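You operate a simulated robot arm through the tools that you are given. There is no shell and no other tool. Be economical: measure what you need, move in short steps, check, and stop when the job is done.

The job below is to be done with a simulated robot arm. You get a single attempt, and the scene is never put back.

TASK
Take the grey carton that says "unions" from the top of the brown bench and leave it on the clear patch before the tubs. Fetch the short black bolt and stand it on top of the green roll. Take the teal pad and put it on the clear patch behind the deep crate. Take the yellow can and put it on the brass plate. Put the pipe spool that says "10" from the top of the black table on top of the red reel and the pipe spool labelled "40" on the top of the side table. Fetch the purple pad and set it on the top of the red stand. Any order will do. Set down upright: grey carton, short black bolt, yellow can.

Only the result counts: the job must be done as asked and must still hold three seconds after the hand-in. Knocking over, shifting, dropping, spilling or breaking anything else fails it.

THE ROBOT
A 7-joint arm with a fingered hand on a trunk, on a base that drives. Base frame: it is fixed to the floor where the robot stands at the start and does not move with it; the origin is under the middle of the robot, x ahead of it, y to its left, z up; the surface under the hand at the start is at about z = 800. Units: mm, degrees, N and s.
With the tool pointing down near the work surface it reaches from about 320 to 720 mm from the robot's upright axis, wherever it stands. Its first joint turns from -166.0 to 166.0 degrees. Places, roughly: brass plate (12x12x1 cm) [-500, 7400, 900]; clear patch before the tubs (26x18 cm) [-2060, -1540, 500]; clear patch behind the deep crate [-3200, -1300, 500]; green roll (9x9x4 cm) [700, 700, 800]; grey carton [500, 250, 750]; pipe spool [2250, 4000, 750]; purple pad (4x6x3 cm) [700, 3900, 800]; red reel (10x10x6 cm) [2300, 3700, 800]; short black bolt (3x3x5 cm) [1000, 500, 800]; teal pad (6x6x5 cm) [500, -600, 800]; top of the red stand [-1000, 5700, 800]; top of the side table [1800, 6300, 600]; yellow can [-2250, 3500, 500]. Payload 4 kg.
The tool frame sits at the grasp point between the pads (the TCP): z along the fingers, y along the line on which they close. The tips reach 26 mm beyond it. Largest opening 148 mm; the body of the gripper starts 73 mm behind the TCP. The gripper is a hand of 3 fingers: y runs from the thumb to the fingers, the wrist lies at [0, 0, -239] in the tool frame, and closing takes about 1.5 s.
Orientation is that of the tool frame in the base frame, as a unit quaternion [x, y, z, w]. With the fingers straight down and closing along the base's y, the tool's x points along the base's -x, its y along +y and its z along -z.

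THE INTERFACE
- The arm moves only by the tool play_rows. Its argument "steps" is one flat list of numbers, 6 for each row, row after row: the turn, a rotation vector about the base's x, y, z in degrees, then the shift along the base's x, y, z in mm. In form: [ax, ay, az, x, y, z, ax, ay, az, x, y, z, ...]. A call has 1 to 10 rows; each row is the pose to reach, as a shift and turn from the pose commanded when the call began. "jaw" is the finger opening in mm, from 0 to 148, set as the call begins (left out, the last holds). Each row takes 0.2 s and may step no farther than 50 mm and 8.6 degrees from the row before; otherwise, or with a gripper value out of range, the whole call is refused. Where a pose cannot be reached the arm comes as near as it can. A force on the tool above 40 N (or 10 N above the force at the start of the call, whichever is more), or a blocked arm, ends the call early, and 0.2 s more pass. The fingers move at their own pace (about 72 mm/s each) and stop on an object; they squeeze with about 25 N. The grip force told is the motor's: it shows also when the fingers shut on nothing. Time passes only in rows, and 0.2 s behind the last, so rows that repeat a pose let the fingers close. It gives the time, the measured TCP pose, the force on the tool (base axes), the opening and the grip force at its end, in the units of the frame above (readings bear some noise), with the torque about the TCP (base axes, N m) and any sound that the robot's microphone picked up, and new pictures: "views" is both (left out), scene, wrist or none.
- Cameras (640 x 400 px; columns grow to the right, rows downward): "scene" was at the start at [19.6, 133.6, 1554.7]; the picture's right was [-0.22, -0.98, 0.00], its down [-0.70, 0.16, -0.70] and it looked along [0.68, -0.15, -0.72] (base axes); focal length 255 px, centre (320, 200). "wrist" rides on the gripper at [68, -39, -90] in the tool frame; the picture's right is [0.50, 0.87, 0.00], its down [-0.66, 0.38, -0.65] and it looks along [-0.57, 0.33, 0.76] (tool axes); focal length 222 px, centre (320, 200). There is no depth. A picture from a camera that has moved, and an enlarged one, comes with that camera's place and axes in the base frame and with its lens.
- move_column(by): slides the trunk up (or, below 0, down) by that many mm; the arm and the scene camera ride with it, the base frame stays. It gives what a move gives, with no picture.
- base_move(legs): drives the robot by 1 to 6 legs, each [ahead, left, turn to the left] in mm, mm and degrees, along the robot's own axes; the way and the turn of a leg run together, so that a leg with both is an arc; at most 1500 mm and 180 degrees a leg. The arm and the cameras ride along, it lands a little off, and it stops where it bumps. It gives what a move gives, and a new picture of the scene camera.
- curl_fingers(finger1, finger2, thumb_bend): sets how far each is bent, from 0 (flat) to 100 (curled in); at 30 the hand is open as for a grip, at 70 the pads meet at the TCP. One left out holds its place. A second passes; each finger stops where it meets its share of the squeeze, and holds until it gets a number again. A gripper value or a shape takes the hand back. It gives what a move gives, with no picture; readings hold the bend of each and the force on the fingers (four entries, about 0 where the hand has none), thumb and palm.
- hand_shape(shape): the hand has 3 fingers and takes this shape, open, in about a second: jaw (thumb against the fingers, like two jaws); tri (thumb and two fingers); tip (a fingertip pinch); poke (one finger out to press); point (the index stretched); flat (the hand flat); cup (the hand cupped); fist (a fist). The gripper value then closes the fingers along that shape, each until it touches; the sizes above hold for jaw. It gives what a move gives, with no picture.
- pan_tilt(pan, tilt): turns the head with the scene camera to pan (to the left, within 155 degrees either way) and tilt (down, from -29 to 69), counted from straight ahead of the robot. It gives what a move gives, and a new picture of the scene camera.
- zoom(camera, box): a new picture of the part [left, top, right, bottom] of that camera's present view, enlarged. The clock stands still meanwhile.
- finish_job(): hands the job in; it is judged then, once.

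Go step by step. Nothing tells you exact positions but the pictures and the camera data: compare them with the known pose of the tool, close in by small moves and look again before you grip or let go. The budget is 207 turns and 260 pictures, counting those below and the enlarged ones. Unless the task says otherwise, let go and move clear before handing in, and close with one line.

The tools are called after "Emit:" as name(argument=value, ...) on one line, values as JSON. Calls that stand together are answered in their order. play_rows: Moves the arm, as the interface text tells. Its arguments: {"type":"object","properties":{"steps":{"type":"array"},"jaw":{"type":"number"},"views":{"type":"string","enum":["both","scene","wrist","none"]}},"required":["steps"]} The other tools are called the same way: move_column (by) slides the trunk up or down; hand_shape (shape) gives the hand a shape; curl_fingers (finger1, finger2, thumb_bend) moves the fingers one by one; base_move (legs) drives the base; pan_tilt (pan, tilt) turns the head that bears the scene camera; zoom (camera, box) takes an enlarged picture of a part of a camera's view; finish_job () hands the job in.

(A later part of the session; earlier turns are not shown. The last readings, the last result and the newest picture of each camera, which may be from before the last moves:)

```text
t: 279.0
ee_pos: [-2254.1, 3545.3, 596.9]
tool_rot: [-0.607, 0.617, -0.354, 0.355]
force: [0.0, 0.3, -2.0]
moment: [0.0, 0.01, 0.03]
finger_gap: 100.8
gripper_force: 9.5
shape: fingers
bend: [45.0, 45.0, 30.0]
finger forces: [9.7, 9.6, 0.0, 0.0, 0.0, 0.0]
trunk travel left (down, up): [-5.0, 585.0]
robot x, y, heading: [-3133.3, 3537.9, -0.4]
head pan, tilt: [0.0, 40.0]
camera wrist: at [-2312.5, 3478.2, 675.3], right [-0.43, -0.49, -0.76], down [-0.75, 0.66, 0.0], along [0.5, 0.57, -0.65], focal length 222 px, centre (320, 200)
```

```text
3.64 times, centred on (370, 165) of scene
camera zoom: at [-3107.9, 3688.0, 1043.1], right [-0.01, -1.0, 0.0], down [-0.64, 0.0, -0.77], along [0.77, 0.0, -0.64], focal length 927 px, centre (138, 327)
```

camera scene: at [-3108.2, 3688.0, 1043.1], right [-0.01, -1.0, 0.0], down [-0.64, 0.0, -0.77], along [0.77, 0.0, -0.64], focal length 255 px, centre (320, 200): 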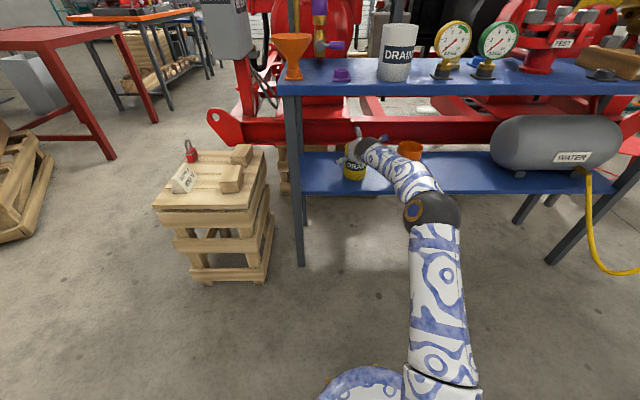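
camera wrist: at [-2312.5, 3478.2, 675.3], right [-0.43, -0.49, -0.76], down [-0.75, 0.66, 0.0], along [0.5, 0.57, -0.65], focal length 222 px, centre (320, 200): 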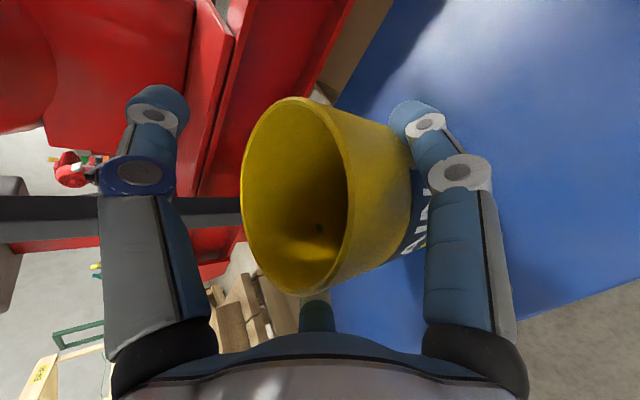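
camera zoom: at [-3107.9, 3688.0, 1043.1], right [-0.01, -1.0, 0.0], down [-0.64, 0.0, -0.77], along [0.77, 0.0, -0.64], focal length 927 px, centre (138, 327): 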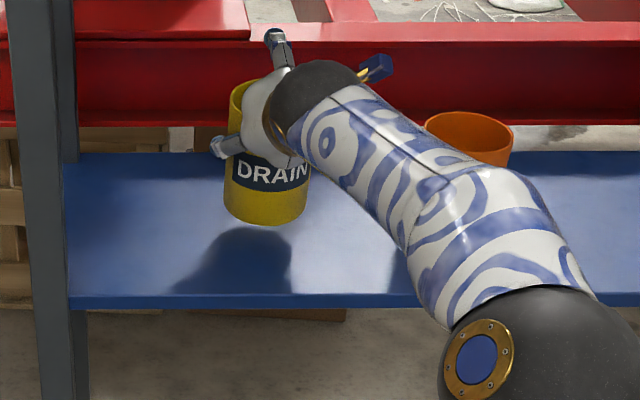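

The can is lifted and hangs level. I'll withdraw it from under the deck.

Emit:
play_rows(steps=[0, 0, 0, -30, 0, 0, 0, 0, 0, -65, 0, 0, 0, 0, 0, -100, 0, 0, 0, 0, 0, -135, 0, 0, 0, 0, 0, -170, 0, 0, 0, 0, 0, -205, 0, 0, 0, 0, 0, -225, 0, 0], views="wrist")

```text
t: 280.6
ee_pos: [-2480.5, 3544.8, 594.1]
tool_rot: [-0.606, 0.616, -0.354, 0.357]
force: [0.3, -0.2, -2.1]
moment: [0.01, -0.01, -0.04]
finger_gap: 100.3
gripper_force: 9.6
shape: fingers
bend: [45.0, 46.0, 30.0]
finger forces: [9.5, 9.3, 0.0, 0.0, 0.0, 0.0]
trunk travel left (down, up): [-5.0, 585.0]
robot x, y, heading: [-3130.9, 3538.2, -0.0]
head pan, tilt: [0.0, 40.0]
camera wrist: at [-2539.1, 3479.5, 672.7], right [-0.43, -0.49, -0.76], down [-0.75, 0.66, 0.0], along [0.5, 0.57, -0.65], focal length 222 px, centre (320, 200)
```

wrist: 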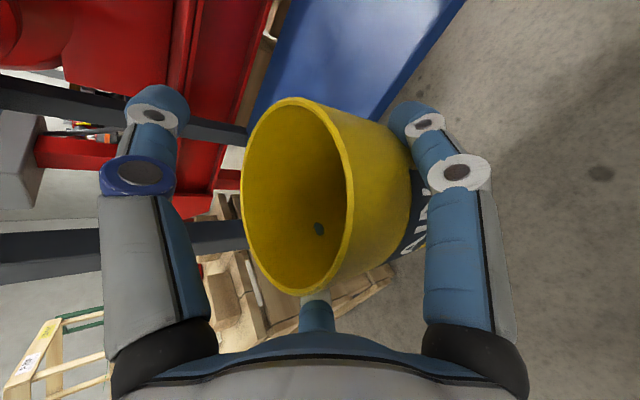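

Emit:
move_column(by=400)

Emit:
move_column(by=120)

Emit:
pan_tilt(pan=56, tilt=15)

Emit:
zoom(camera="scene", box=[160, 100, 480, 300])

```text
t: 284.4
ee_pos: [-2479.9, 3546.4, 994.9]
tool_rot: [-0.608, 0.616, -0.353, 0.356]
force: [-0.2, 0.2, -3.6]
moment: [0.02, 0.03, -0.01]
finger_gap: 100.7
gripper_force: 9.6
shape: fingers
bend: [45.0, 46.0, 30.0]
finger forces: [9.5, 9.3, 0.0, 0.1, 0.0, 0.0]
trunk travel left (down, up): [-405.0, 185.0]
robot x, y, heading: [-3139.6, 3536.5, 0.0]
head pan, tilt: [0.0, 40.0]
```

```text
t: 285.9
ee_pos: [-2479.4, 3545.7, 1115.2]
tool_rot: [-0.608, 0.616, -0.354, 0.356]
force: [-0.4, -0.2, -2.5]
moment: [0.02, 0.0, -0.02]
finger_gap: 100.5
gripper_force: 9.4
shape: fingers
bend: [45.0, 46.0, 30.0]
finger forces: [9.5, 9.4, 0.0, 0.0, 0.1, 0.0]
trunk travel left (down, up): [-525.0, 65.0]
robot x, y, heading: [-3136.9, 3535.1, -0.1]
head pan, tilt: [0.0, 40.0]
```

```text
t: 287.2
ee_pos: [-2479.9, 3546.4, 1114.2]
tool_rot: [-0.607, 0.616, -0.354, 0.356]
force: [-1.4, 0.1, -2.2]
moment: [0.0, 0.03, 0.03]
finger_gap: 100.4
gripper_force: 9.1
shape: fingers
bend: [45.0, 46.0, 30.0]
finger forces: [9.6, 9.3, 0.0, 0.0, 0.0, 0.0]
trunk travel left (down, up): [-525.0, 65.0]
robot x, y, heading: [-3135.7, 3535.7, -0.6]
head pan, tilt: [56.0, 15.0]
camera scene: at [-3140.2, 3765.6, 1602.6], right [0.83, -0.56, 0.0], down [-0.15, -0.21, -0.97], along [0.55, 0.8, -0.26], focal length 255 px, centre (320, 200)
```

scene: 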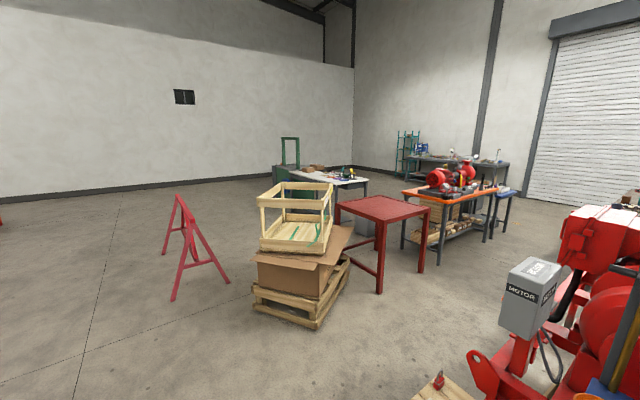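

```text
2.00 times, centred on (320, 200) of scene
camera zoom: at [-3140.2, 3765.6, 1602.6], right [0.83, -0.56, 0.0], down [-0.15, -0.21, -0.97], along [0.55, 0.8, -0.26], focal length 510 px, centre (320, 200)
```

zoom: 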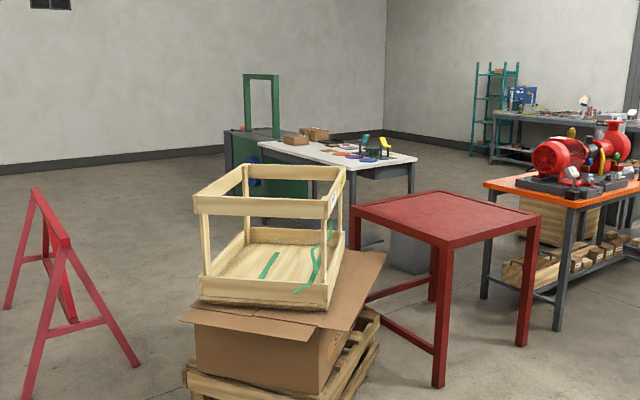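

The brass plate should be on the white table beside the green machine. I'll enlarge that area.

Emit:
zoom(camera="scene", box=[265, 130, 385, 205])

```text
5.33 times, centred on (325, 168) of scene
camera zoom: at [-3140.2, 3765.6, 1602.6], right [0.83, -0.56, 0.0], down [-0.15, -0.21, -0.97], along [0.55, 0.8, -0.26], focal length 1360 px, centre (293, 373)
```

zoom: 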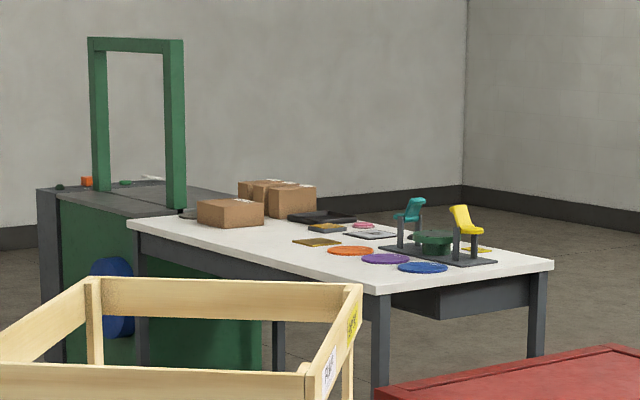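

The brass plate is about 310 mm in from the white table's west edge, reachable from the west. I'll drive north a little, face north and look at the sawhorse and crates.

Emit:
base_move(legs=[[-250, 0, 0], [0, 900, 0], [0, 0, 90]])

Emit:
pan_tilt(pan=-20, tilt=20)

```text
t: 297.1
ee_pos: [-3381.0, 5094.3, 1115.0]
tool_rot: [0.865, -0.013, 0.002, -0.502]
force: [0.0, 0.7, -2.5]
moment: [-0.01, 0.02, -0.01]
finger_gap: 100.2
gripper_force: 8.8
shape: fingers
bend: [45.0, 46.0, 30.0]
finger forces: [9.4, 9.2, 0.1, 0.0, 0.0, 0.0]
trunk travel left (down, up): [-525.0, 65.0]
robot x, y, heading: [-3378.5, 4439.8, 89.0]
head pan, tilt: [56.0, 15.0]
camera scene: at [-3610.0, 4437.2, 1602.7], right [0.58, 0.82, 0.0], down [0.21, -0.15, -0.97], along [-0.79, 0.56, -0.26], focal length 255 px, centre (320, 200)
```

scene: 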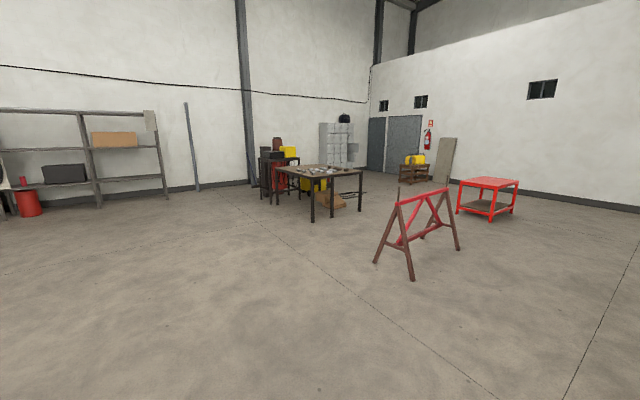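

```text
t: 298.6
ee_pos: [-3381.8, 5095.4, 1113.4]
tool_rot: [0.865, -0.013, 0.002, -0.502]
force: [0.1, -1.0, -2.7]
moment: [-0.01, -0.01, 0.03]
finger_gap: 100.4
gripper_force: 9.4
shape: fingers
bend: [45.0, 46.0, 30.0]
finger forces: [9.4, 9.3, 0.1, 0.0, 0.1, 0.1]
trunk travel left (down, up): [-525.0, 65.0]
robot x, y, heading: [-3379.0, 4438.5, 88.6]
head pan, tilt: [-20.0, 20.0]
camera scene: at [-3500.0, 4470.2, 1594.5], right [0.93, -0.36, 0.0], down [-0.12, -0.32, -0.94], along [0.34, 0.88, -0.34], focal length 255 px, centre (320, 200)
```

scene: 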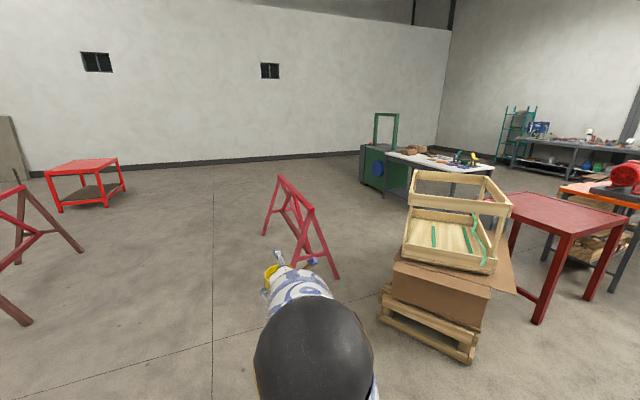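

Open floor lies to the west and north. I'll go around the red sawhorse on its outer side and come to the white table from the west.

Emit:
base_move(legs=[[0, 350, 1.4], [1500, 0, 0], [1500, 0, 0], [700, 0, 0], [0, 0, -90], [1500, 0, 0]])

Emit:
pan_tilt(pan=-20, tilt=25)

```text
t: 329.4
ee_pos: [-1682.9, 8266.9, 1116.2]
tool_rot: [0.619, -0.603, 0.347, -0.363]
force: [1.0, 0.7, -2.7]
moment: [-0.03, 0.02, 0.01]
finger_gap: 100.5
gripper_force: 9.4
shape: fingers
bend: [45.0, 46.0, 30.0]
finger forces: [9.4, 9.2, 0.0, 0.0, 0.1, 0.0]
trunk travel left (down, up): [-525.0, 65.0]
robot x, y, heading: [-2336.9, 8228.0, 2.2]
head pan, tilt: [-20.0, 20.0]
camera scene: at [-2311.9, 8350.7, 1594.5], right [-0.31, -0.95, 0.0], down [-0.33, 0.11, -0.94], along [0.89, -0.29, -0.34], focal length 255 px, centre (320, 200)
```

scene: 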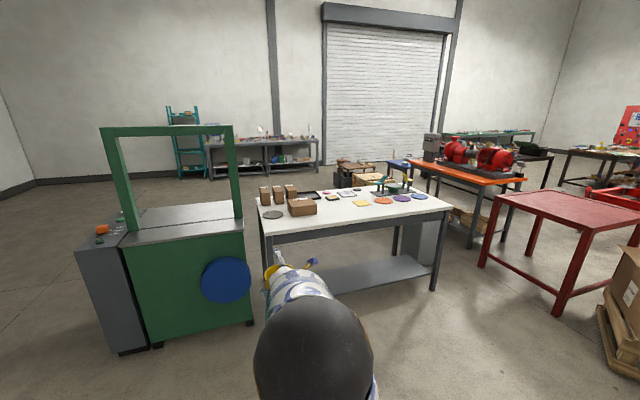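

```text
t: 330.1
ee_pos: [-1681.7, 8266.0, 1115.7]
tool_rot: [0.62, -0.603, 0.347, -0.363]
force: [0.2, 0.6, -2.2]
moment: [0.01, -0.04, 0.0]
finger_gap: 100.4
gripper_force: 9.4
shape: fingers
bend: [45.0, 46.0, 30.0]
finger forces: [9.3, 9.2, 0.0, 0.0, 0.0, 0.0]
trunk travel left (down, up): [-525.0, 65.0]
robot x, y, heading: [-2337.8, 8230.0, 1.8]
head pan, tilt: [-20.0, 25.0]
camera scene: at [-2312.9, 8351.0, 1586.5], right [-0.31, -0.95, 0.0], down [-0.4, 0.13, -0.91], along [0.86, -0.28, -0.42], focal length 255 px, centre (320, 200)
```

scene: 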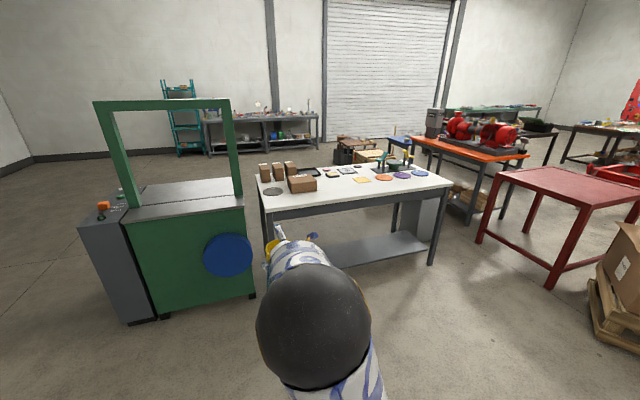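

The gold square plate is visible on the white table. I'll approach to the table's west edge near y ≈ 7400.

Emit:
base_move(legs=[[0, 0, -2], [640, 0, 0], [0, -810, 0], [250, 0, 0]])

Emit:
pan_tilt(pan=-10, tilt=40)

Emit:
zoom(camera="scene", box=[240, 60, 480, 210])

```text
t: 339.3
ee_pos: [-800.8, 7429.1, 1114.3]
tool_rot: [-0.603, 0.62, -0.356, 0.354]
force: [0.6, 0.6, -2.3]
moment: [-0.01, 0.01, -0.02]
finger_gap: 100.2
gripper_force: 9.5
shape: fingers
bend: [45.0, 46.0, 30.0]
finger forces: [9.4, 9.2, 0.0, 0.1, 0.0, 0.0]
trunk travel left (down, up): [-525.0, 65.0]
robot x, y, heading: [-1456.7, 7428.0, -1.2]
head pan, tilt: [-20.0, 25.0]
camera scene: at [-1426.3, 7546.7, 1586.4], right [-0.36, -0.93, 0.0], down [-0.4, 0.15, -0.91], along [0.85, -0.33, -0.42], focal length 255 px, centre (320, 200)
```

scene: 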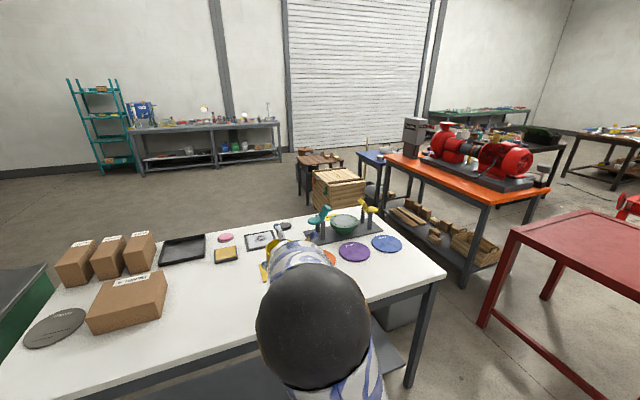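

```text
t: 340.1
ee_pos: [-802.0, 7428.1, 1114.8]
tool_rot: [-0.603, 0.62, -0.356, 0.355]
force: [-0.2, 0.0, -3.1]
moment: [-0.01, 0.01, 0.04]
finger_gap: 100.3
gripper_force: 9.3
shape: fingers
bend: [45.0, 46.0, 30.0]
finger forces: [9.4, 9.3, 0.1, 0.0, 0.0, 0.0]
trunk travel left (down, up): [-525.0, 65.0]
robot x, y, heading: [-1457.0, 7426.2, -0.9]
head pan, tilt: [-10.0, 40.0]
camera scene: at [-1429.4, 7563.5, 1563.2], right [-0.19, -0.98, 0.0], down [-0.63, 0.12, -0.77], along [0.75, -0.15, -0.64], focal length 255 px, centre (320, 200)
```

scene: 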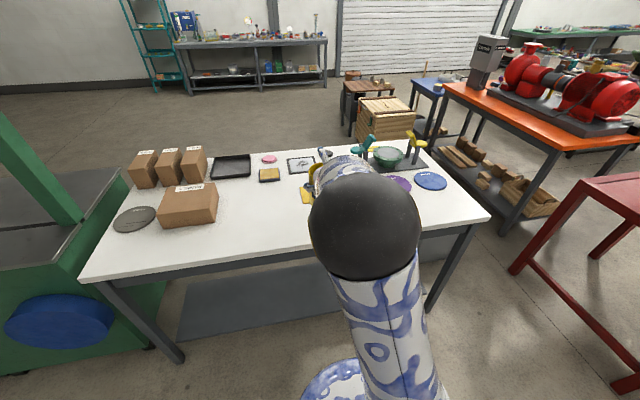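

```text
2.67 times, centred on (360, 135) of scene
camera zoom: at [-1429.4, 7563.5, 1563.2], right [-0.19, -0.98, 0.0], down [-0.63, 0.12, -0.77], along [0.75, -0.15, -0.64], focal length 680 px, centre (213, 373)
```

zoom: 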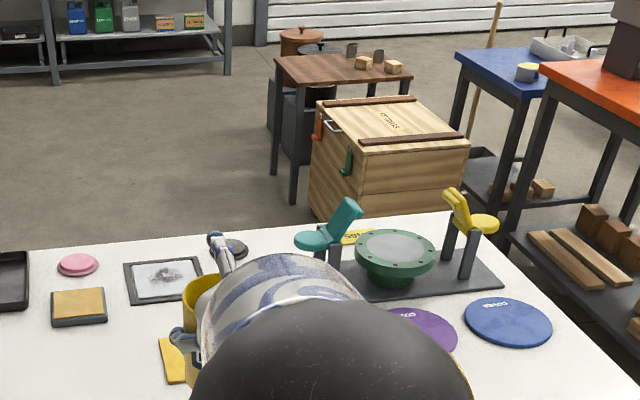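

The bare gold square plate triangulates to about (−538, 7406), z 850. I'll move closer and use the wrist view, since the arm hides the plate from the head.

Emit:
base_move(legs=[[230, 0, 1.0]])

Emit:
pan_tilt(pan=-15, tilt=55)

Emit:
zoom(camera="wrist", box=[0, 0, 640, 400])

```text
t: 341.8
ee_pos: [-569.0, 7440.3, 1115.1]
tool_rot: [-0.609, 0.614, -0.354, 0.357]
force: [0.7, -0.3, -2.6]
moment: [0.03, 0.0, -0.02]
finger_gap: 100.8
gripper_force: 9.2
shape: fingers
bend: [45.0, 46.0, 30.0]
finger forces: [9.3, 9.3, 0.1, 0.0, 0.0, 0.0]
trunk travel left (down, up): [-525.0, 65.0]
robot x, y, heading: [-1222.7, 7425.2, -0.0]
head pan, tilt: [-10.0, 40.0]
camera scene: at [-1199.8, 7562.0, 1563.1], right [-0.17, -0.98, 0.0], down [-0.63, 0.11, -0.77], along [0.75, -0.13, -0.64], focal length 255 px, centre (320, 200)
```

scene: 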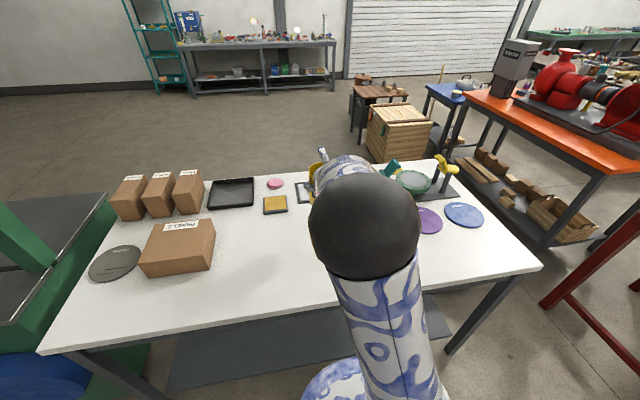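

```text
t: 342.6
ee_pos: [-569.2, 7438.9, 1115.0]
tool_rot: [-0.609, 0.614, -0.353, 0.358]
force: [-0.3, 0.5, -1.7]
moment: [0.0, 0.03, 0.06]
finger_gap: 100.5
gripper_force: 9.6
shape: fingers
bend: [45.0, 46.0, 30.0]
finger forces: [9.4, 9.4, 0.0, 0.0, 0.0, 0.0]
trunk travel left (down, up): [-525.0, 65.0]
robot x, y, heading: [-1225.6, 7427.2, 0.2]
head pan, tilt: [-15.0, 55.0]
camera scene: at [-1214.4, 7558.1, 1542.5], right [-0.26, -0.97, 0.0], down [-0.79, 0.21, -0.57], along [0.55, -0.15, -0.82], focal length 255 px, centre (320, 200)
```

scene: 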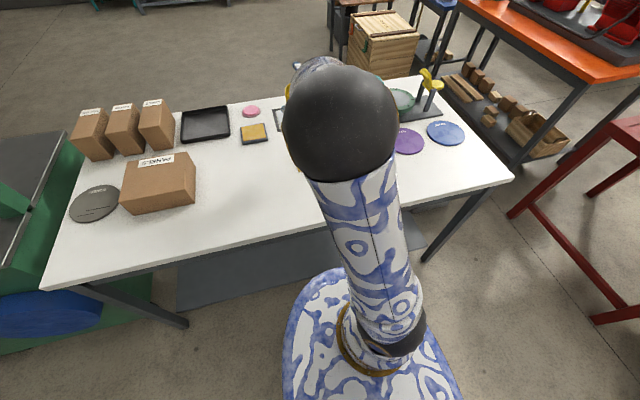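

```text
1.00 times, centred on (320, 200) of wrist (not enlarged: the box is as wide or as high as the picture)
camera zoom: at [-628.4, 7372.0, 1192.6], right [-0.43, -0.49, -0.76], down [-0.75, 0.66, 0.0], along [0.5, 0.57, -0.65], focal length 222 px, centre (320, 200)
```

zoom: 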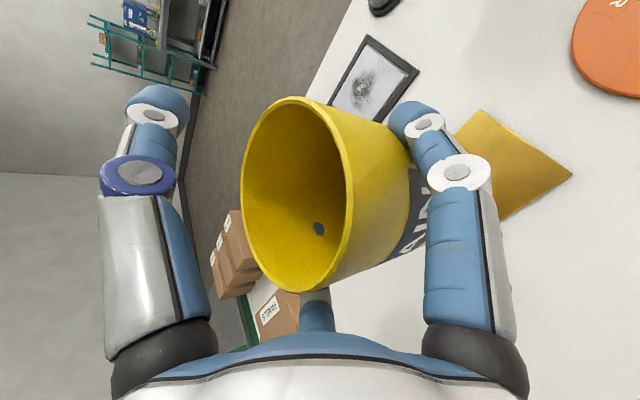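

The plate's centre computes to (−548, 7418) with its top near z 855. I'll move the can over it and lower most of the way.

Emit:
play_rows(steps=[0, 0, 0, 10, -10, 0, 0, 0, 0, 21, -21, 0, 0, 0, 0, 21, -21, -40, 0, 0, 0, 21, -21, -80, 0, 0, 0, 21, -21, -115, 0, 0, 0, 21, -21, -115], views="wrist")

Emit:
pan_tilt(pan=15, tilt=45)

```text
t: 344.0
ee_pos: [-549.1, 7416.1, 999.4]
tool_rot: [-0.609, 0.614, -0.353, 0.357]
force: [-0.1, 0.8, -2.3]
moment: [-0.02, 0.0, -0.03]
finger_gap: 100.4
gripper_force: 9.8
shape: fingers
bend: [45.0, 46.0, 30.0]
finger forces: [9.5, 9.6, 0.1, 0.0, 0.1, 0.0]
trunk travel left (down, up): [-525.0, 65.0]
robot x, y, heading: [-1225.7, 7427.3, -0.0]
head pan, tilt: [-15.0, 55.0]
camera wrist: at [-607.2, 7349.7, 1077.2], right [-0.43, -0.49, -0.76], down [-0.75, 0.66, 0.0], along [0.5, 0.57, -0.65], focal length 222 px, centre (320, 200)
```

wrist: 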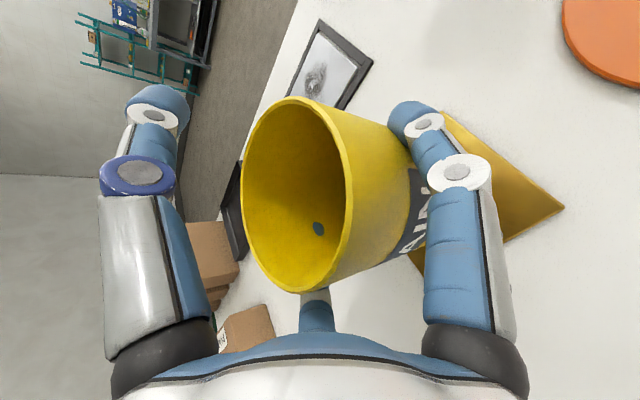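

```text
t: 344.9
ee_pos: [-548.9, 7416.8, 1000.2]
tool_rot: [-0.608, 0.615, -0.354, 0.356]
force: [0.5, 0.3, -2.4]
moment: [-0.02, 0.01, 0.01]
finger_gap: 100.5
gripper_force: 9.9
shape: fingers
bend: [45.0, 46.0, 30.0]
finger forces: [9.6, 9.5, 0.0, 0.0, 0.0, 0.1]
trunk travel left (down, up): [-525.0, 65.0]
robot x, y, heading: [-1225.5, 7424.4, -0.2]
head pan, tilt: [15.0, 45.0]
camera scene: at [-1205.5, 7597.7, 1555.8], right [0.26, -0.97, 0.0], down [-0.68, -0.18, -0.71], along [0.68, 0.18, -0.71], focal length 255 px, centre (320, 200)
```

scene: 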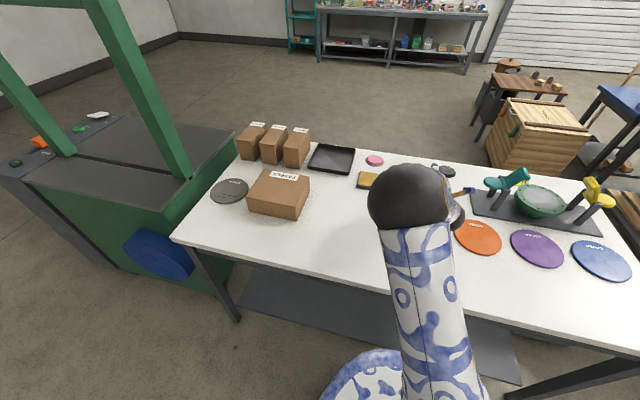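

The can is centred over the plate. Lowering gently to contact.

Emit:
play_rows(steps=[0, 0, 0, 0, 0, -10, 0, 0, 0, 0, 0, -17, 0, 0, 0, 0, 0, -21, 0, 0, 0, 0, 0, -24, 0, 0, 0, 0, 0, -27, 0, 0, 0, 0, 0, -30], views="none")

```text
t: 346.3
ee_pos: [-550.5, 7418.8, 969.8]
tool_rot: [-0.609, 0.614, -0.353, 0.357]
force: [-0.7, -0.2, -2.4]
moment: [0.0, 0.03, 0.03]
finger_gap: 100.5
gripper_force: 9.5
shape: fingers
bend: [45.0, 46.0, 30.0]
finger forces: [9.6, 9.5, 0.0, 0.0, 0.0, 0.0]
trunk travel left (down, up): [-525.0, 65.0]
robot x, y, heading: [-1223.0, 7426.6, -0.1]
head pan, tilt: [15.0, 45.0]
```

Emit:
play_rows(steps=[0, 0, 0, 0, 0, -2, 0, 0, 0, 0, 0, -4, 0, 0, 0, 0, 0, -6, 0, 0, 0, 0, 0, -8, 0, 0, 0, 0, 0, -10], views="none")

```text
t: 347.5
ee_pos: [-550.4, 7418.2, 959.7]
tool_rot: [-0.609, 0.614, -0.353, 0.358]
force: [0.0, 0.0, -2.8]
moment: [0.02, 0.02, -0.01]
finger_gap: 100.5
gripper_force: 9.3
shape: fingers
bend: [45.0, 46.0, 30.0]
finger forces: [9.6, 9.3, 0.0, 0.1, 0.0, 0.1]
trunk travel left (down, up): [-525.0, 65.0]
robot x, y, heading: [-1224.9, 7426.5, 0.2]
head pan, tilt: [15.0, 45.0]
```

Emit:
play_rows(steps=[0, 0, 0, 0, 0, -2, 0, 0, 0, 0, 0, -4, 0, 0, 0, 0, 0, -6, 0, 0, 0, 0, 0, -8, 0, 0, 0, 0, 0, -10], views="wrist")

```text
t: 348.7
ee_pos: [-550.3, 7417.7, 951.3]
tool_rot: [-0.609, 0.613, -0.353, 0.358]
force: [-2.5, -1.1, 9.8]
moment: [-0.03, 0.04, -0.03]
finger_gap: 95.3
gripper_force: 9.6
shape: fingers
bend: [47.0, 47.0, 30.0]
finger forces: [9.9, 9.4, 0.1, 0.1, 0.1, 0.1]
trunk travel left (down, up): [-525.0, 65.0]
robot x, y, heading: [-1221.6, 7423.2, 0.4]
head pan, tilt: [15.0, 45.0]
camera wrist: at [-609.0, 7350.4, 1028.7], right [-0.43, -0.49, -0.76], down [-0.75, 0.66, 0.0], along [0.5, 0.57, -0.65], focal length 222 px, centre (320, 200)
```

wrist: 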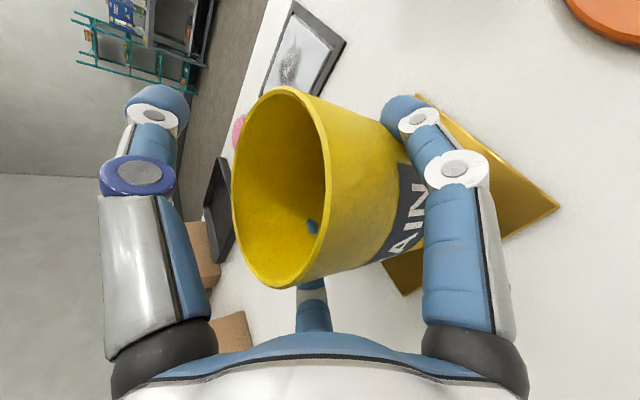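

The can rests on the plate. Opening the two fingers, then I'll withdraw straight back.

Emit:
curl_fingers(finger1=30, finger2=30)

Emit:
zoom(camera="wrist", box=[0, 0, 640, 400])

```text
t: 349.7
ee_pos: [-549.3, 7417.6, 948.7]
tool_rot: [-0.608, 0.615, -0.353, 0.357]
force: [0.3, -0.4, 0.1]
moment: [0.01, -0.01, -0.02]
finger_gap: 126.5
gripper_force: 0.1
shape: fingers
bend: [30.0, 30.0, 30.0]
finger forces: [0.0, 0.0, 0.0, 0.1, 0.1, 0.0]
trunk travel left (down, up): [-525.0, 65.0]
robot x, y, heading: [-1224.2, 7423.0, 0.1]
head pan, tilt: [15.0, 45.0]
```

```text
1.00 times, centred on (320, 200) of wrist (not enlarged: the box is as wide or as high as the picture)
camera zoom: at [-608.2, 7350.4, 1027.5], right [-0.43, -0.49, -0.76], down [-0.75, 0.66, 0.0], along [0.5, 0.57, -0.65], focal length 222 px, centre (320, 200)
```

zoom: 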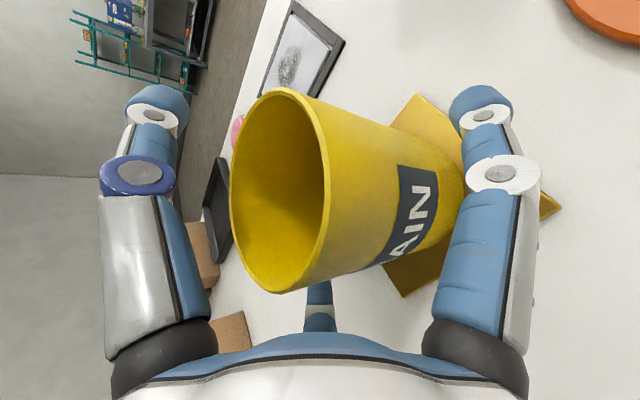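

Emit:
play_rows(steps=[0, 0, 0, -15, 0, 0, 0, 0, 0, -35, 0, 0, 0, 0, 0, -60, 0, 0, 0, 0, 0, -90, 0, 0, 0, 0, 0, -125, 0, 10, 0, 0, 0, -150, 0, 40, 0, 0, 0, -160, 0, 85, 0, 0, 0, -160, 0, 130])

```text
t: 351.5
ee_pos: [-711.1, 7419.0, 1076.1]
tool_rot: [-0.609, 0.614, -0.353, 0.357]
force: [0.0, 0.2, -0.5]
moment: [0.01, 0.0, 0.04]
finger_gap: 126.9
gripper_force: 0.0
shape: fingers
bend: [30.0, 30.0, 30.0]
finger forces: [0.0, 0.1, 0.1, 0.1, 0.1, 0.0]
trunk travel left (down, up): [-525.0, 65.0]
robot x, y, heading: [-1224.9, 7423.2, 0.0]
head pan, tilt: [15.0, 45.0]
camera scene: at [-1206.0, 7598.3, 1555.7], right [0.26, -0.97, 0.0], down [-0.68, -0.18, -0.71], along [0.68, 0.18, -0.71], focal length 255 px, centre (320, 200)
camera wrist: at [-769.4, 7352.4, 1154.4], right [-0.43, -0.49, -0.76], down [-0.75, 0.66, 0.0], along [0.5, 0.57, -0.65], focal length 222 px, centre (320, 200)
```

scene: 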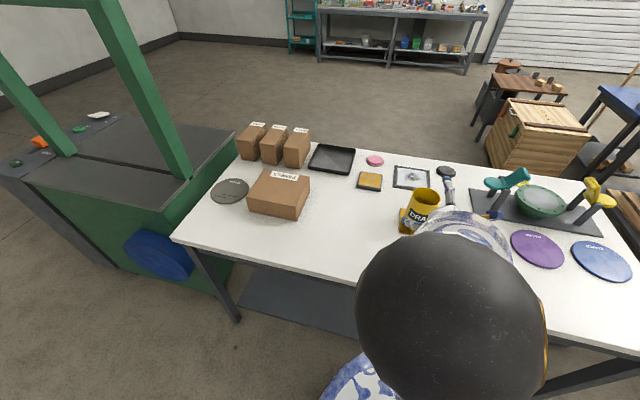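
wrist: 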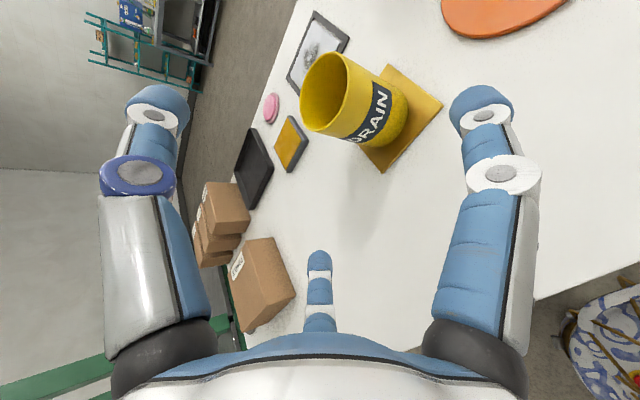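

The can stands centred on the brass plate. Next is the purple pad, so I'll bring the tool back to pointing down and drive back around the sawhorse.

Emit:
play_rows(steps=[0, 8.5, 0, 0, 0, 5, 0, 17, 0, 0, 0, 10, 0, 25.5, 0, 0, 0, 15, 0, 34, 0, 0, 0, 20, 0, 42.5, 0, 0, 0, 25, 0, 51, 0, 0, 0, 30, 0, 59.3, 0, 0, 0, 30], jaw=100, views="none")

Emit:
base_move(legs=[[-700, 0, 0], [-300, 720, 0], [-1500, 0, 0], [0, -1500, 0], [0, -1500, 0], [0, -450, 0]])

Emit:
pan_tilt(pan=0, tilt=15)

```text
t: 353.1
ee_pos: [-708.7, 7418.0, 1110.6]
tool_rot: [-0.703, 0.711, -0.004, 0.005]
force: [0.5, -0.8, 0.5]
moment: [0.01, -0.01, 0.0]
finger_gap: 100.3
gripper_force: 0.1
shape: jaw
bend: [29.0, 29.0, 72.0]
finger forces: [0.1, 0.0, 0.1, 0.1, 0.0, 0.0]
trunk travel left (down, up): [-525.0, 65.0]
robot x, y, heading: [-1226.4, 7422.1, 0.2]
head pan, tilt: [15.0, 45.0]
```

```text
t: 384.5
ee_pos: [-3348.4, 4667.0, 1109.4]
tool_rot: [-0.688, 0.725, -0.005, 0.007]
force: [-0.8, 0.7, 0.1]
moment: [0.01, -0.03, 0.01]
finger_gap: 100.2
gripper_force: 0.1
shape: jaw
bend: [29.0, 29.0, 72.0]
finger forces: [0.0, 0.0, 0.0, 0.0, 0.1, 0.0]
trunk travel left (down, up): [-525.0, 65.0]
robot x, y, heading: [-3867.4, 4698.0, -2.5]
head pan, tilt: [15.0, 45.0]
camera scene: at [-3836.7, 4867.5, 1555.9], right [0.22, -0.98, 0.0], down [-0.69, -0.15, -0.71], along [0.69, 0.15, -0.71], focal length 255 px, centre (320, 200)
```

scene: 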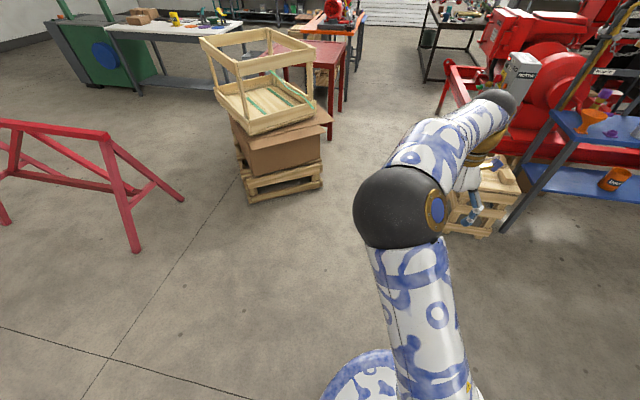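

```text
t: 385.4
ee_pos: [-3347.9, 4666.8, 1109.5]
tool_rot: [-0.688, 0.726, -0.006, 0.007]
force: [-1.1, -0.1, -0.4]
moment: [0.01, -0.03, 0.02]
finger_gap: 100.4
gripper_force: 0.0
shape: jaw
bend: [29.0, 29.0, 72.0]
finger forces: [0.1, 0.0, 0.0, 0.0, 0.0, 0.0]
trunk travel left (down, up): [-525.0, 65.0]
robot x, y, heading: [-3863.8, 4697.0, -2.2]
head pan, tilt: [0.0, 15.0]
camera scene: at [-3822.7, 4846.1, 1602.6], right [-0.04, -1.0, 0.0], down [-0.26, 0.01, -0.97], along [0.96, -0.04, -0.26], focal length 255 px, centre (320, 200)
```

scene: 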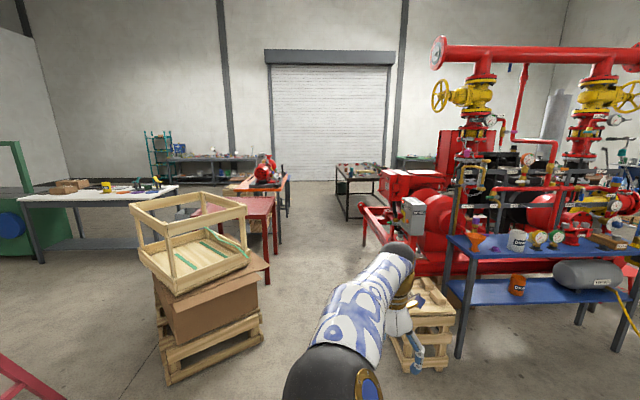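

The corridor between the red table and the rig is clear along y ≈ 4700 to the black table. Driving east along it.

Emit:
base_move(legs=[[0, 20, 2.2], [1500, 0, 0], [1500, 0, 0], [500, 0, 0]])

Emit:
pan_tilt(pan=-35, tilt=25)

```text
t: 402.7
ee_pos: [126.5, 4787.8, 1109.5]
tool_rot: [0.709, -0.705, 0.006, -0.007]
force: [-1.1, 0.0, -0.1]
moment: [0.0, 0.06, -0.03]
finger_gap: 100.4
gripper_force: 0.0
shape: jaw
bend: [29.0, 29.0, 72.0]
finger forces: [0.0, 0.0, 0.0, 0.0, 0.0, 0.0]
trunk travel left (down, up): [-525.0, 65.0]
robot x, y, heading: [-388.0, 4784.6, 0.8]
head pan, tilt: [0.0, 15.0]
camera scene: at [-355.6, 4939.0, 1602.6], right [0.01, -1.0, 0.0], down [-0.26, 0.0, -0.97], along [0.97, 0.01, -0.26], focal length 255 px, centre (320, 200)
```

scene: 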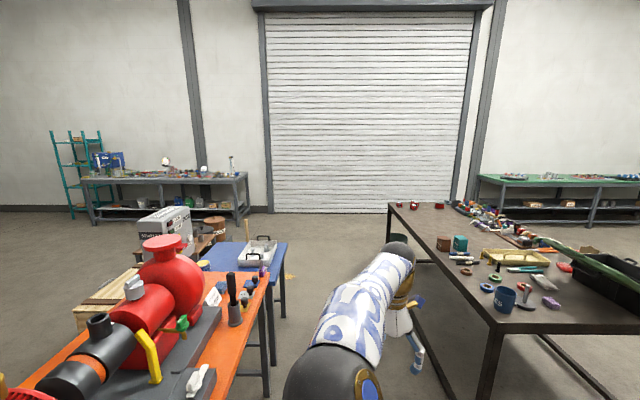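

```text
t: 403.7
ee_pos: [126.8, 4787.4, 1109.6]
tool_rot: [0.709, -0.705, 0.006, -0.007]
force: [0.8, 0.6, -0.1]
moment: [0.01, -0.01, 0.02]
finger_gap: 100.2
gripper_force: 0.1
shape: jaw
bend: [29.0, 29.0, 72.0]
finger forces: [0.0, 0.0, 0.1, 0.0, 0.1, 0.0]
trunk travel left (down, up): [-525.0, 65.0]
robot x, y, heading: [-387.9, 4791.4, 0.8]
head pan, tilt: [-35.0, 25.0]
camera scene: at [-373.0, 4886.0, 1586.5], right [-0.56, -0.83, 0.0], down [-0.35, 0.24, -0.91], along [0.75, -0.51, -0.42], focal length 255 px, centre (320, 200)
```

scene: 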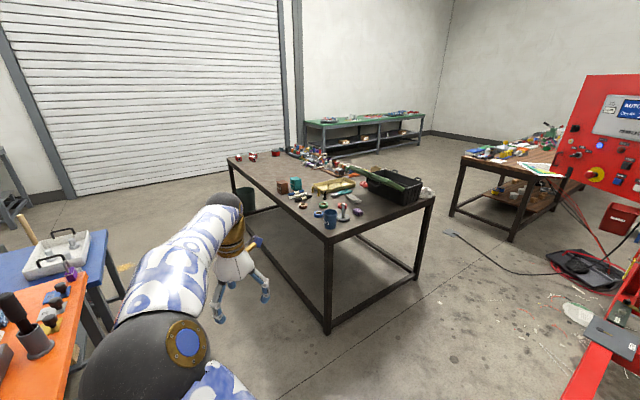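

Emit:
zoom(camera="scene", box=[220, 140, 460, 260])

Emit:
zoom(camera="scene", box=[310, 190, 390, 240])

```text
2.67 times, centred on (340, 200) of scene
camera zoom: at [-373.0, 4886.0, 1586.5], right [-0.56, -0.83, 0.0], down [-0.35, 0.24, -0.91], along [0.75, -0.51, -0.42], focal length 680 px, centre (267, 200)
```

zoom: 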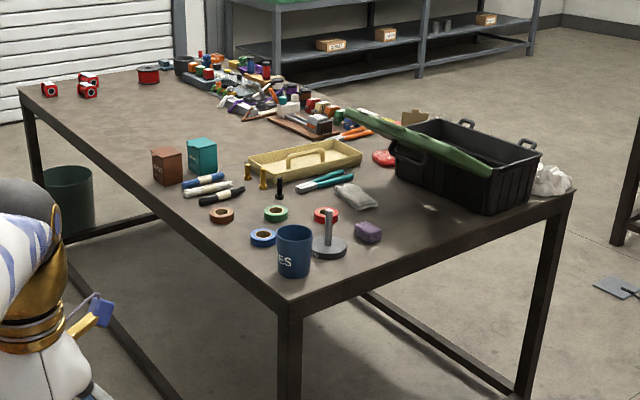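

```text
8.00 times, centred on (350, 215) of scene
camera zoom: at [-373.0, 4886.0, 1586.5], right [-0.56, -0.83, 0.0], down [-0.35, 0.24, -0.91], along [0.75, -0.51, -0.42], focal length 2040 px, centre (80, 80)
```

zoom: 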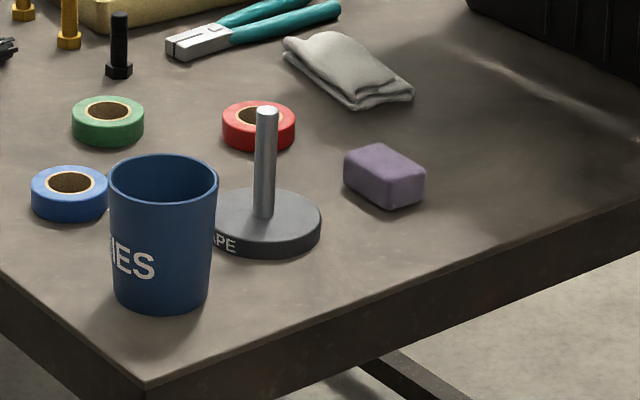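

The purple block is on the black table's west end at about (734, 3825), near the tape spindle. I'll move to the table's west end.

Emit:
base_move(legs=[[380, 0, -0.8], [0, -955, 0], [220, 0, 0]])

Emit:
pan_tilt(pan=15, tilt=50)

Emit:
zoom(camera="wrist", box=[0, 0, 640, 400])

```text
t: 412.1
ee_pos: [741.2, 3825.2, 1109.9]
tool_rot: [-0.707, 0.708, -0.005, 0.006]
force: [-1.4, -0.1, 0.4]
moment: [0.01, 0.04, -0.01]
finger_gap: 100.4
gripper_force: 0.1
shape: jaw
bend: [29.0, 29.0, 72.0]
finger forces: [0.0, 0.0, 0.0, 0.0, 0.0, 0.1]
trunk travel left (down, up): [-525.0, 65.0]
robot x, y, heading: [226.0, 3827.5, 0.4]
head pan, tilt: [-35.0, 25.0]
camera scene: at [241.9, 3925.9, 1586.4], right [-0.57, -0.82, 0.0], down [-0.35, 0.24, -0.91], along [0.75, -0.51, -0.42], focal length 255 px, centre (320, 200)
```

scene: 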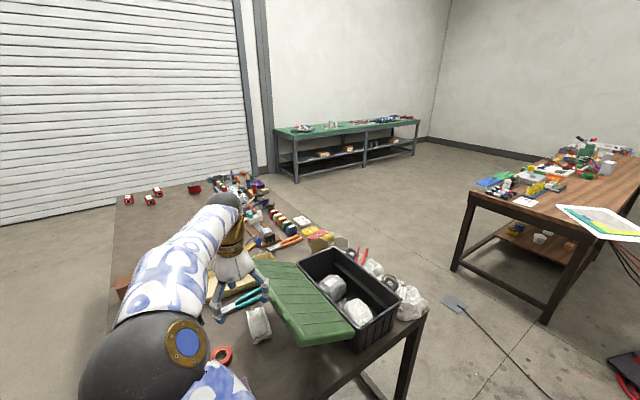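

```text
t: 413.2
ee_pos: [740.1, 3824.1, 1110.0]
tool_rot: [0.707, -0.707, 0.005, -0.007]
force: [-0.5, -0.3, 0.9]
moment: [-0.01, 0.01, 0.02]
finger_gap: 100.4
gripper_force: 0.0
shape: jaw
bend: [29.0, 29.0, 72.0]
finger forces: [0.0, 0.1, 0.1, 0.0, 0.0, 0.1]
trunk travel left (down, up): [-525.0, 65.0]
robot x, y, heading: [224.2, 3826.7, 0.2]
head pan, tilt: [15.0, 50.0]
camera scene: at [239.6, 3998.6, 1549.0], right [0.27, -0.96, 0.0], down [-0.74, -0.2, -0.64], along [0.62, 0.17, -0.77], focal length 255 px, centre (320, 200)
```

scene: 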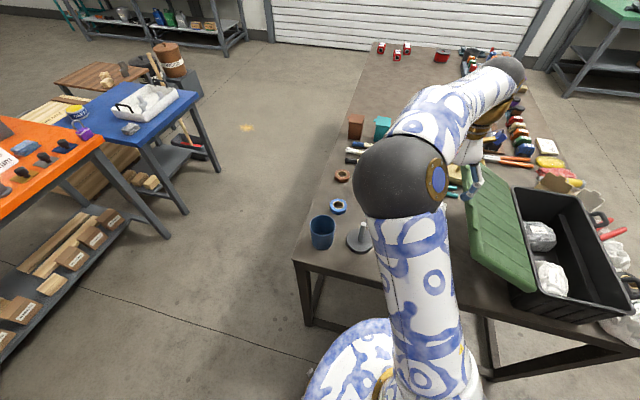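

```text
1.00 times, centred on (320, 200) of wrist (not enlarged: the box is as wide or as high as the picture)
camera zoom: at [779.5, 3757.4, 1200.3], right [-0.87, -0.5, -0.02], down [-0.39, 0.65, 0.65], along [-0.31, 0.57, -0.76], focal length 222 px, centre (320, 200)
```

zoom: 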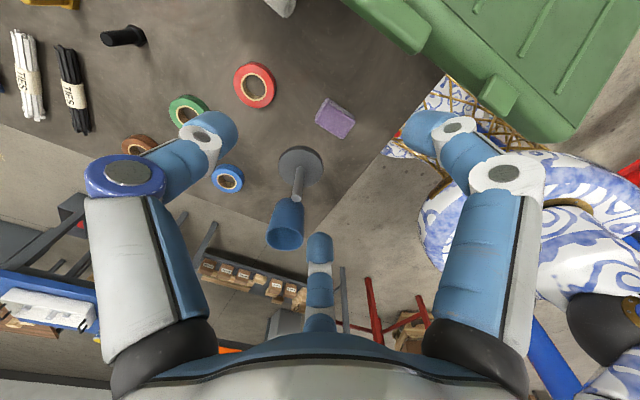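

The wrist view puts the pad at about (689, 3877) with its long axis nearly along x. I'll turn the hand about 96° so the thumb closes on its long side, and move above it.

Emit:
play_rows(steps=[0, 0, -8.5, -5, 6, 0, 0, 0, -17, -10, 12, 0, 0, 0, -25.5, -15, 18, 0, 0, 0, -34, -20, 24, 0, 0, 0, -42.5, -25, 30, 0, 0, 0, -51, -30, 36, 0, 0, 0, -59.5, -35, 42, 0, 0, 0, -68, -40, 48, 0, 0, 0, -76.5, -45, 54, 0, 0, 0, -85, -50, 60, 0], views="none")

Emit:
play_rows(steps=[0, 0, -6, 0, 0, -40, 0, 0, -11, 0, 0, -80, 0, 0, -11, 0, 0, -120, 0, 0, -11, 0, 0, -160, 0, 0, -11, 0, 0, -160], jaw=90, views="wrist")

```text
t: 415.4
ee_pos: [691.1, 3886.2, 1111.3]
tool_rot: [-0.041, 0.999, -0.008, 0.001]
force: [0.4, 0.6, -0.3]
moment: [-0.01, -0.02, 0.0]
finger_gap: 100.2
gripper_force: 0.1
shape: jaw
bend: [29.0, 29.0, 72.0]
finger forces: [0.1, 0.0, 0.0, 0.0, 0.0, 0.0]
trunk travel left (down, up): [-525.0, 65.0]
robot x, y, heading: [223.8, 3828.9, 0.3]
head pan, tilt: [15.0, 50.0]
```

```text
t: 416.6
ee_pos: [691.2, 3885.1, 948.5]
tool_rot: [0.053, 0.999, -0.009, 0.001]
force: [-0.8, -0.3, 0.0]
moment: [-0.01, 0.01, 0.01]
finger_gap: 90.2
gripper_force: 0.0
shape: jaw
bend: [32.0, 32.0, 70.0]
finger forces: [0.1, 0.0, 0.1, 0.1, 0.0, 0.1]
trunk travel left (down, up): [-525.0, 65.0]
robot x, y, heading: [226.8, 3825.7, 0.2]
head pan, tilt: [15.0, 50.0]
camera wrist: at [620.3, 3855.4, 1039.0], right [-0.41, 0.91, -0.02], down [0.69, 0.32, 0.65], along [0.6, 0.25, -0.76], focal length 222 px, centre (320, 200)
```

wrist: 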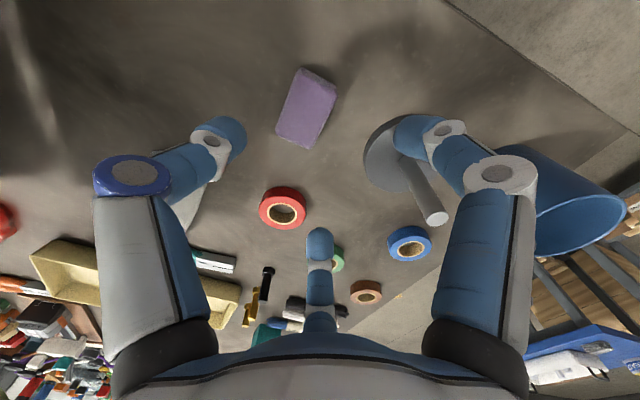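

The pad is at (699, 3870), squared with x. I'll correct yaw and tilt slightly and descend near it.

Emit:
play_rows(steps=[0.5, 0, 4, 4, -4, -30, 1, 0, 7, 8, -7, -60, 1, 0, 7, 8, -7, -95, 1, 0, 7, 8, -7, -110, 1, 0, 7, 8, -7, -110], jaw=90, views="wrist")

Emit:
pan_tilt(pan=-25, tilt=50)

```text
t: 417.8
ee_pos: [699.9, 3875.8, 840.5]
tool_rot: [-0.008, 1.0, 0.0, 0.001]
force: [-0.1, 0.8, -1.3]
moment: [0.0, 0.01, 0.02]
finger_gap: 90.7
gripper_force: 0.1
shape: jaw
bend: [32.0, 32.0, 70.0]
finger forces: [0.0, 0.0, 0.0, 0.1, 0.0, 0.1]
trunk travel left (down, up): [-525.0, 65.0]
robot x, y, heading: [226.3, 3828.2, 0.4]
head pan, tilt: [15.0, 50.0]
camera wrist: at [633.5, 3836.5, 929.4], right [-0.51, 0.86, 0.0], down [0.65, 0.39, 0.65], along [0.56, 0.34, -0.76], focal length 222 px, centre (320, 200)
```

wrist: 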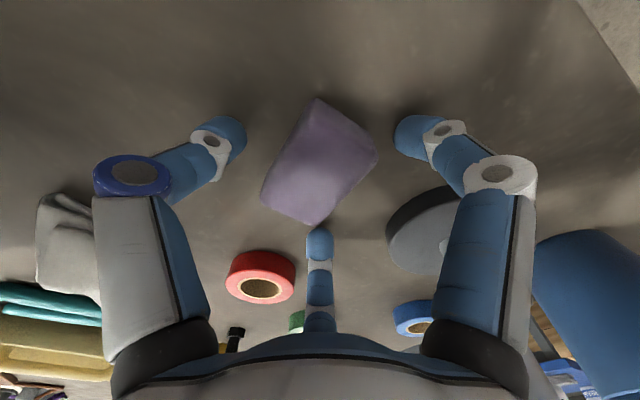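

```text
t: 418.9
ee_pos: [700.0, 3874.8, 839.3]
tool_rot: [-0.009, 1.0, 0.0, 0.001]
force: [0.3, -0.7, -0.3]
moment: [0.01, -0.02, 0.0]
finger_gap: 90.5
gripper_force: 0.0
shape: jaw
bend: [32.0, 32.0, 70.0]
finger forces: [0.1, 0.0, 0.1, 0.1, 0.1, 0.0]
trunk travel left (down, up): [-525.0, 65.0]
robot x, y, heading: [225.6, 3825.2, 0.4]
head pan, tilt: [-25.0, 50.0]
camera scene: at [235.5, 3946.2, 1548.9], right [-0.41, -0.91, 0.0], down [-0.7, 0.32, -0.64], along [0.59, -0.27, -0.77], focal length 255 px, centre (320, 200)
```

scene: 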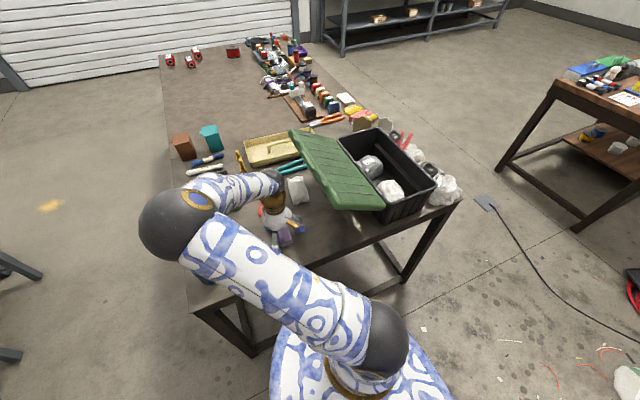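

Emit:
play_rows(steps=[0, 0, 0, 0, 5, -8, 0, 0, 0, 0, 5, -14, 0, 0, 0, 0, 5, -19, 0, 0, 0, 0, 5, -23, 0, 0, 0, 0, 5, -26], views="none")

Emit:
zoom(camera="scene", box=[240, 180, 340, 255])

```text
t: 419.4
ee_pos: [700.6, 3878.7, 835.6]
tool_rot: [-0.008, 1.0, -0.001, 0.006]
force: [-1.5, -2.2, 31.0]
moment: [0.43, 0.67, 0.11]
finger_gap: 88.2
gripper_force: 0.0
shape: jaw
bend: [27.0, 32.0, 70.0]
finger forces: [19.8, 7.3, 0.0, 0.0, 4.6, 0.0]
trunk travel left (down, up): [-525.0, 65.0]
robot x, y, heading: [222.1, 3823.9, 0.5]
head pan, tilt: [-25.0, 50.0]
stopped in row 2: the force on the tool passed its limit at 48 N (the readings are from after the stop); the commanded pose is now the measured one
```

```text
5.33 times, centred on (290, 218) of scene
camera zoom: at [233.1, 3945.5, 1549.6], right [-0.42, -0.91, 0.0], down [-0.7, 0.32, -0.64], along [0.59, -0.27, -0.77], focal length 1360 px, centre (480, 107)
```

zoom: 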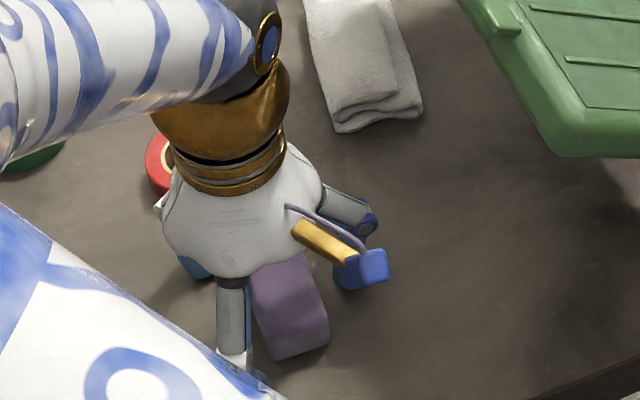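

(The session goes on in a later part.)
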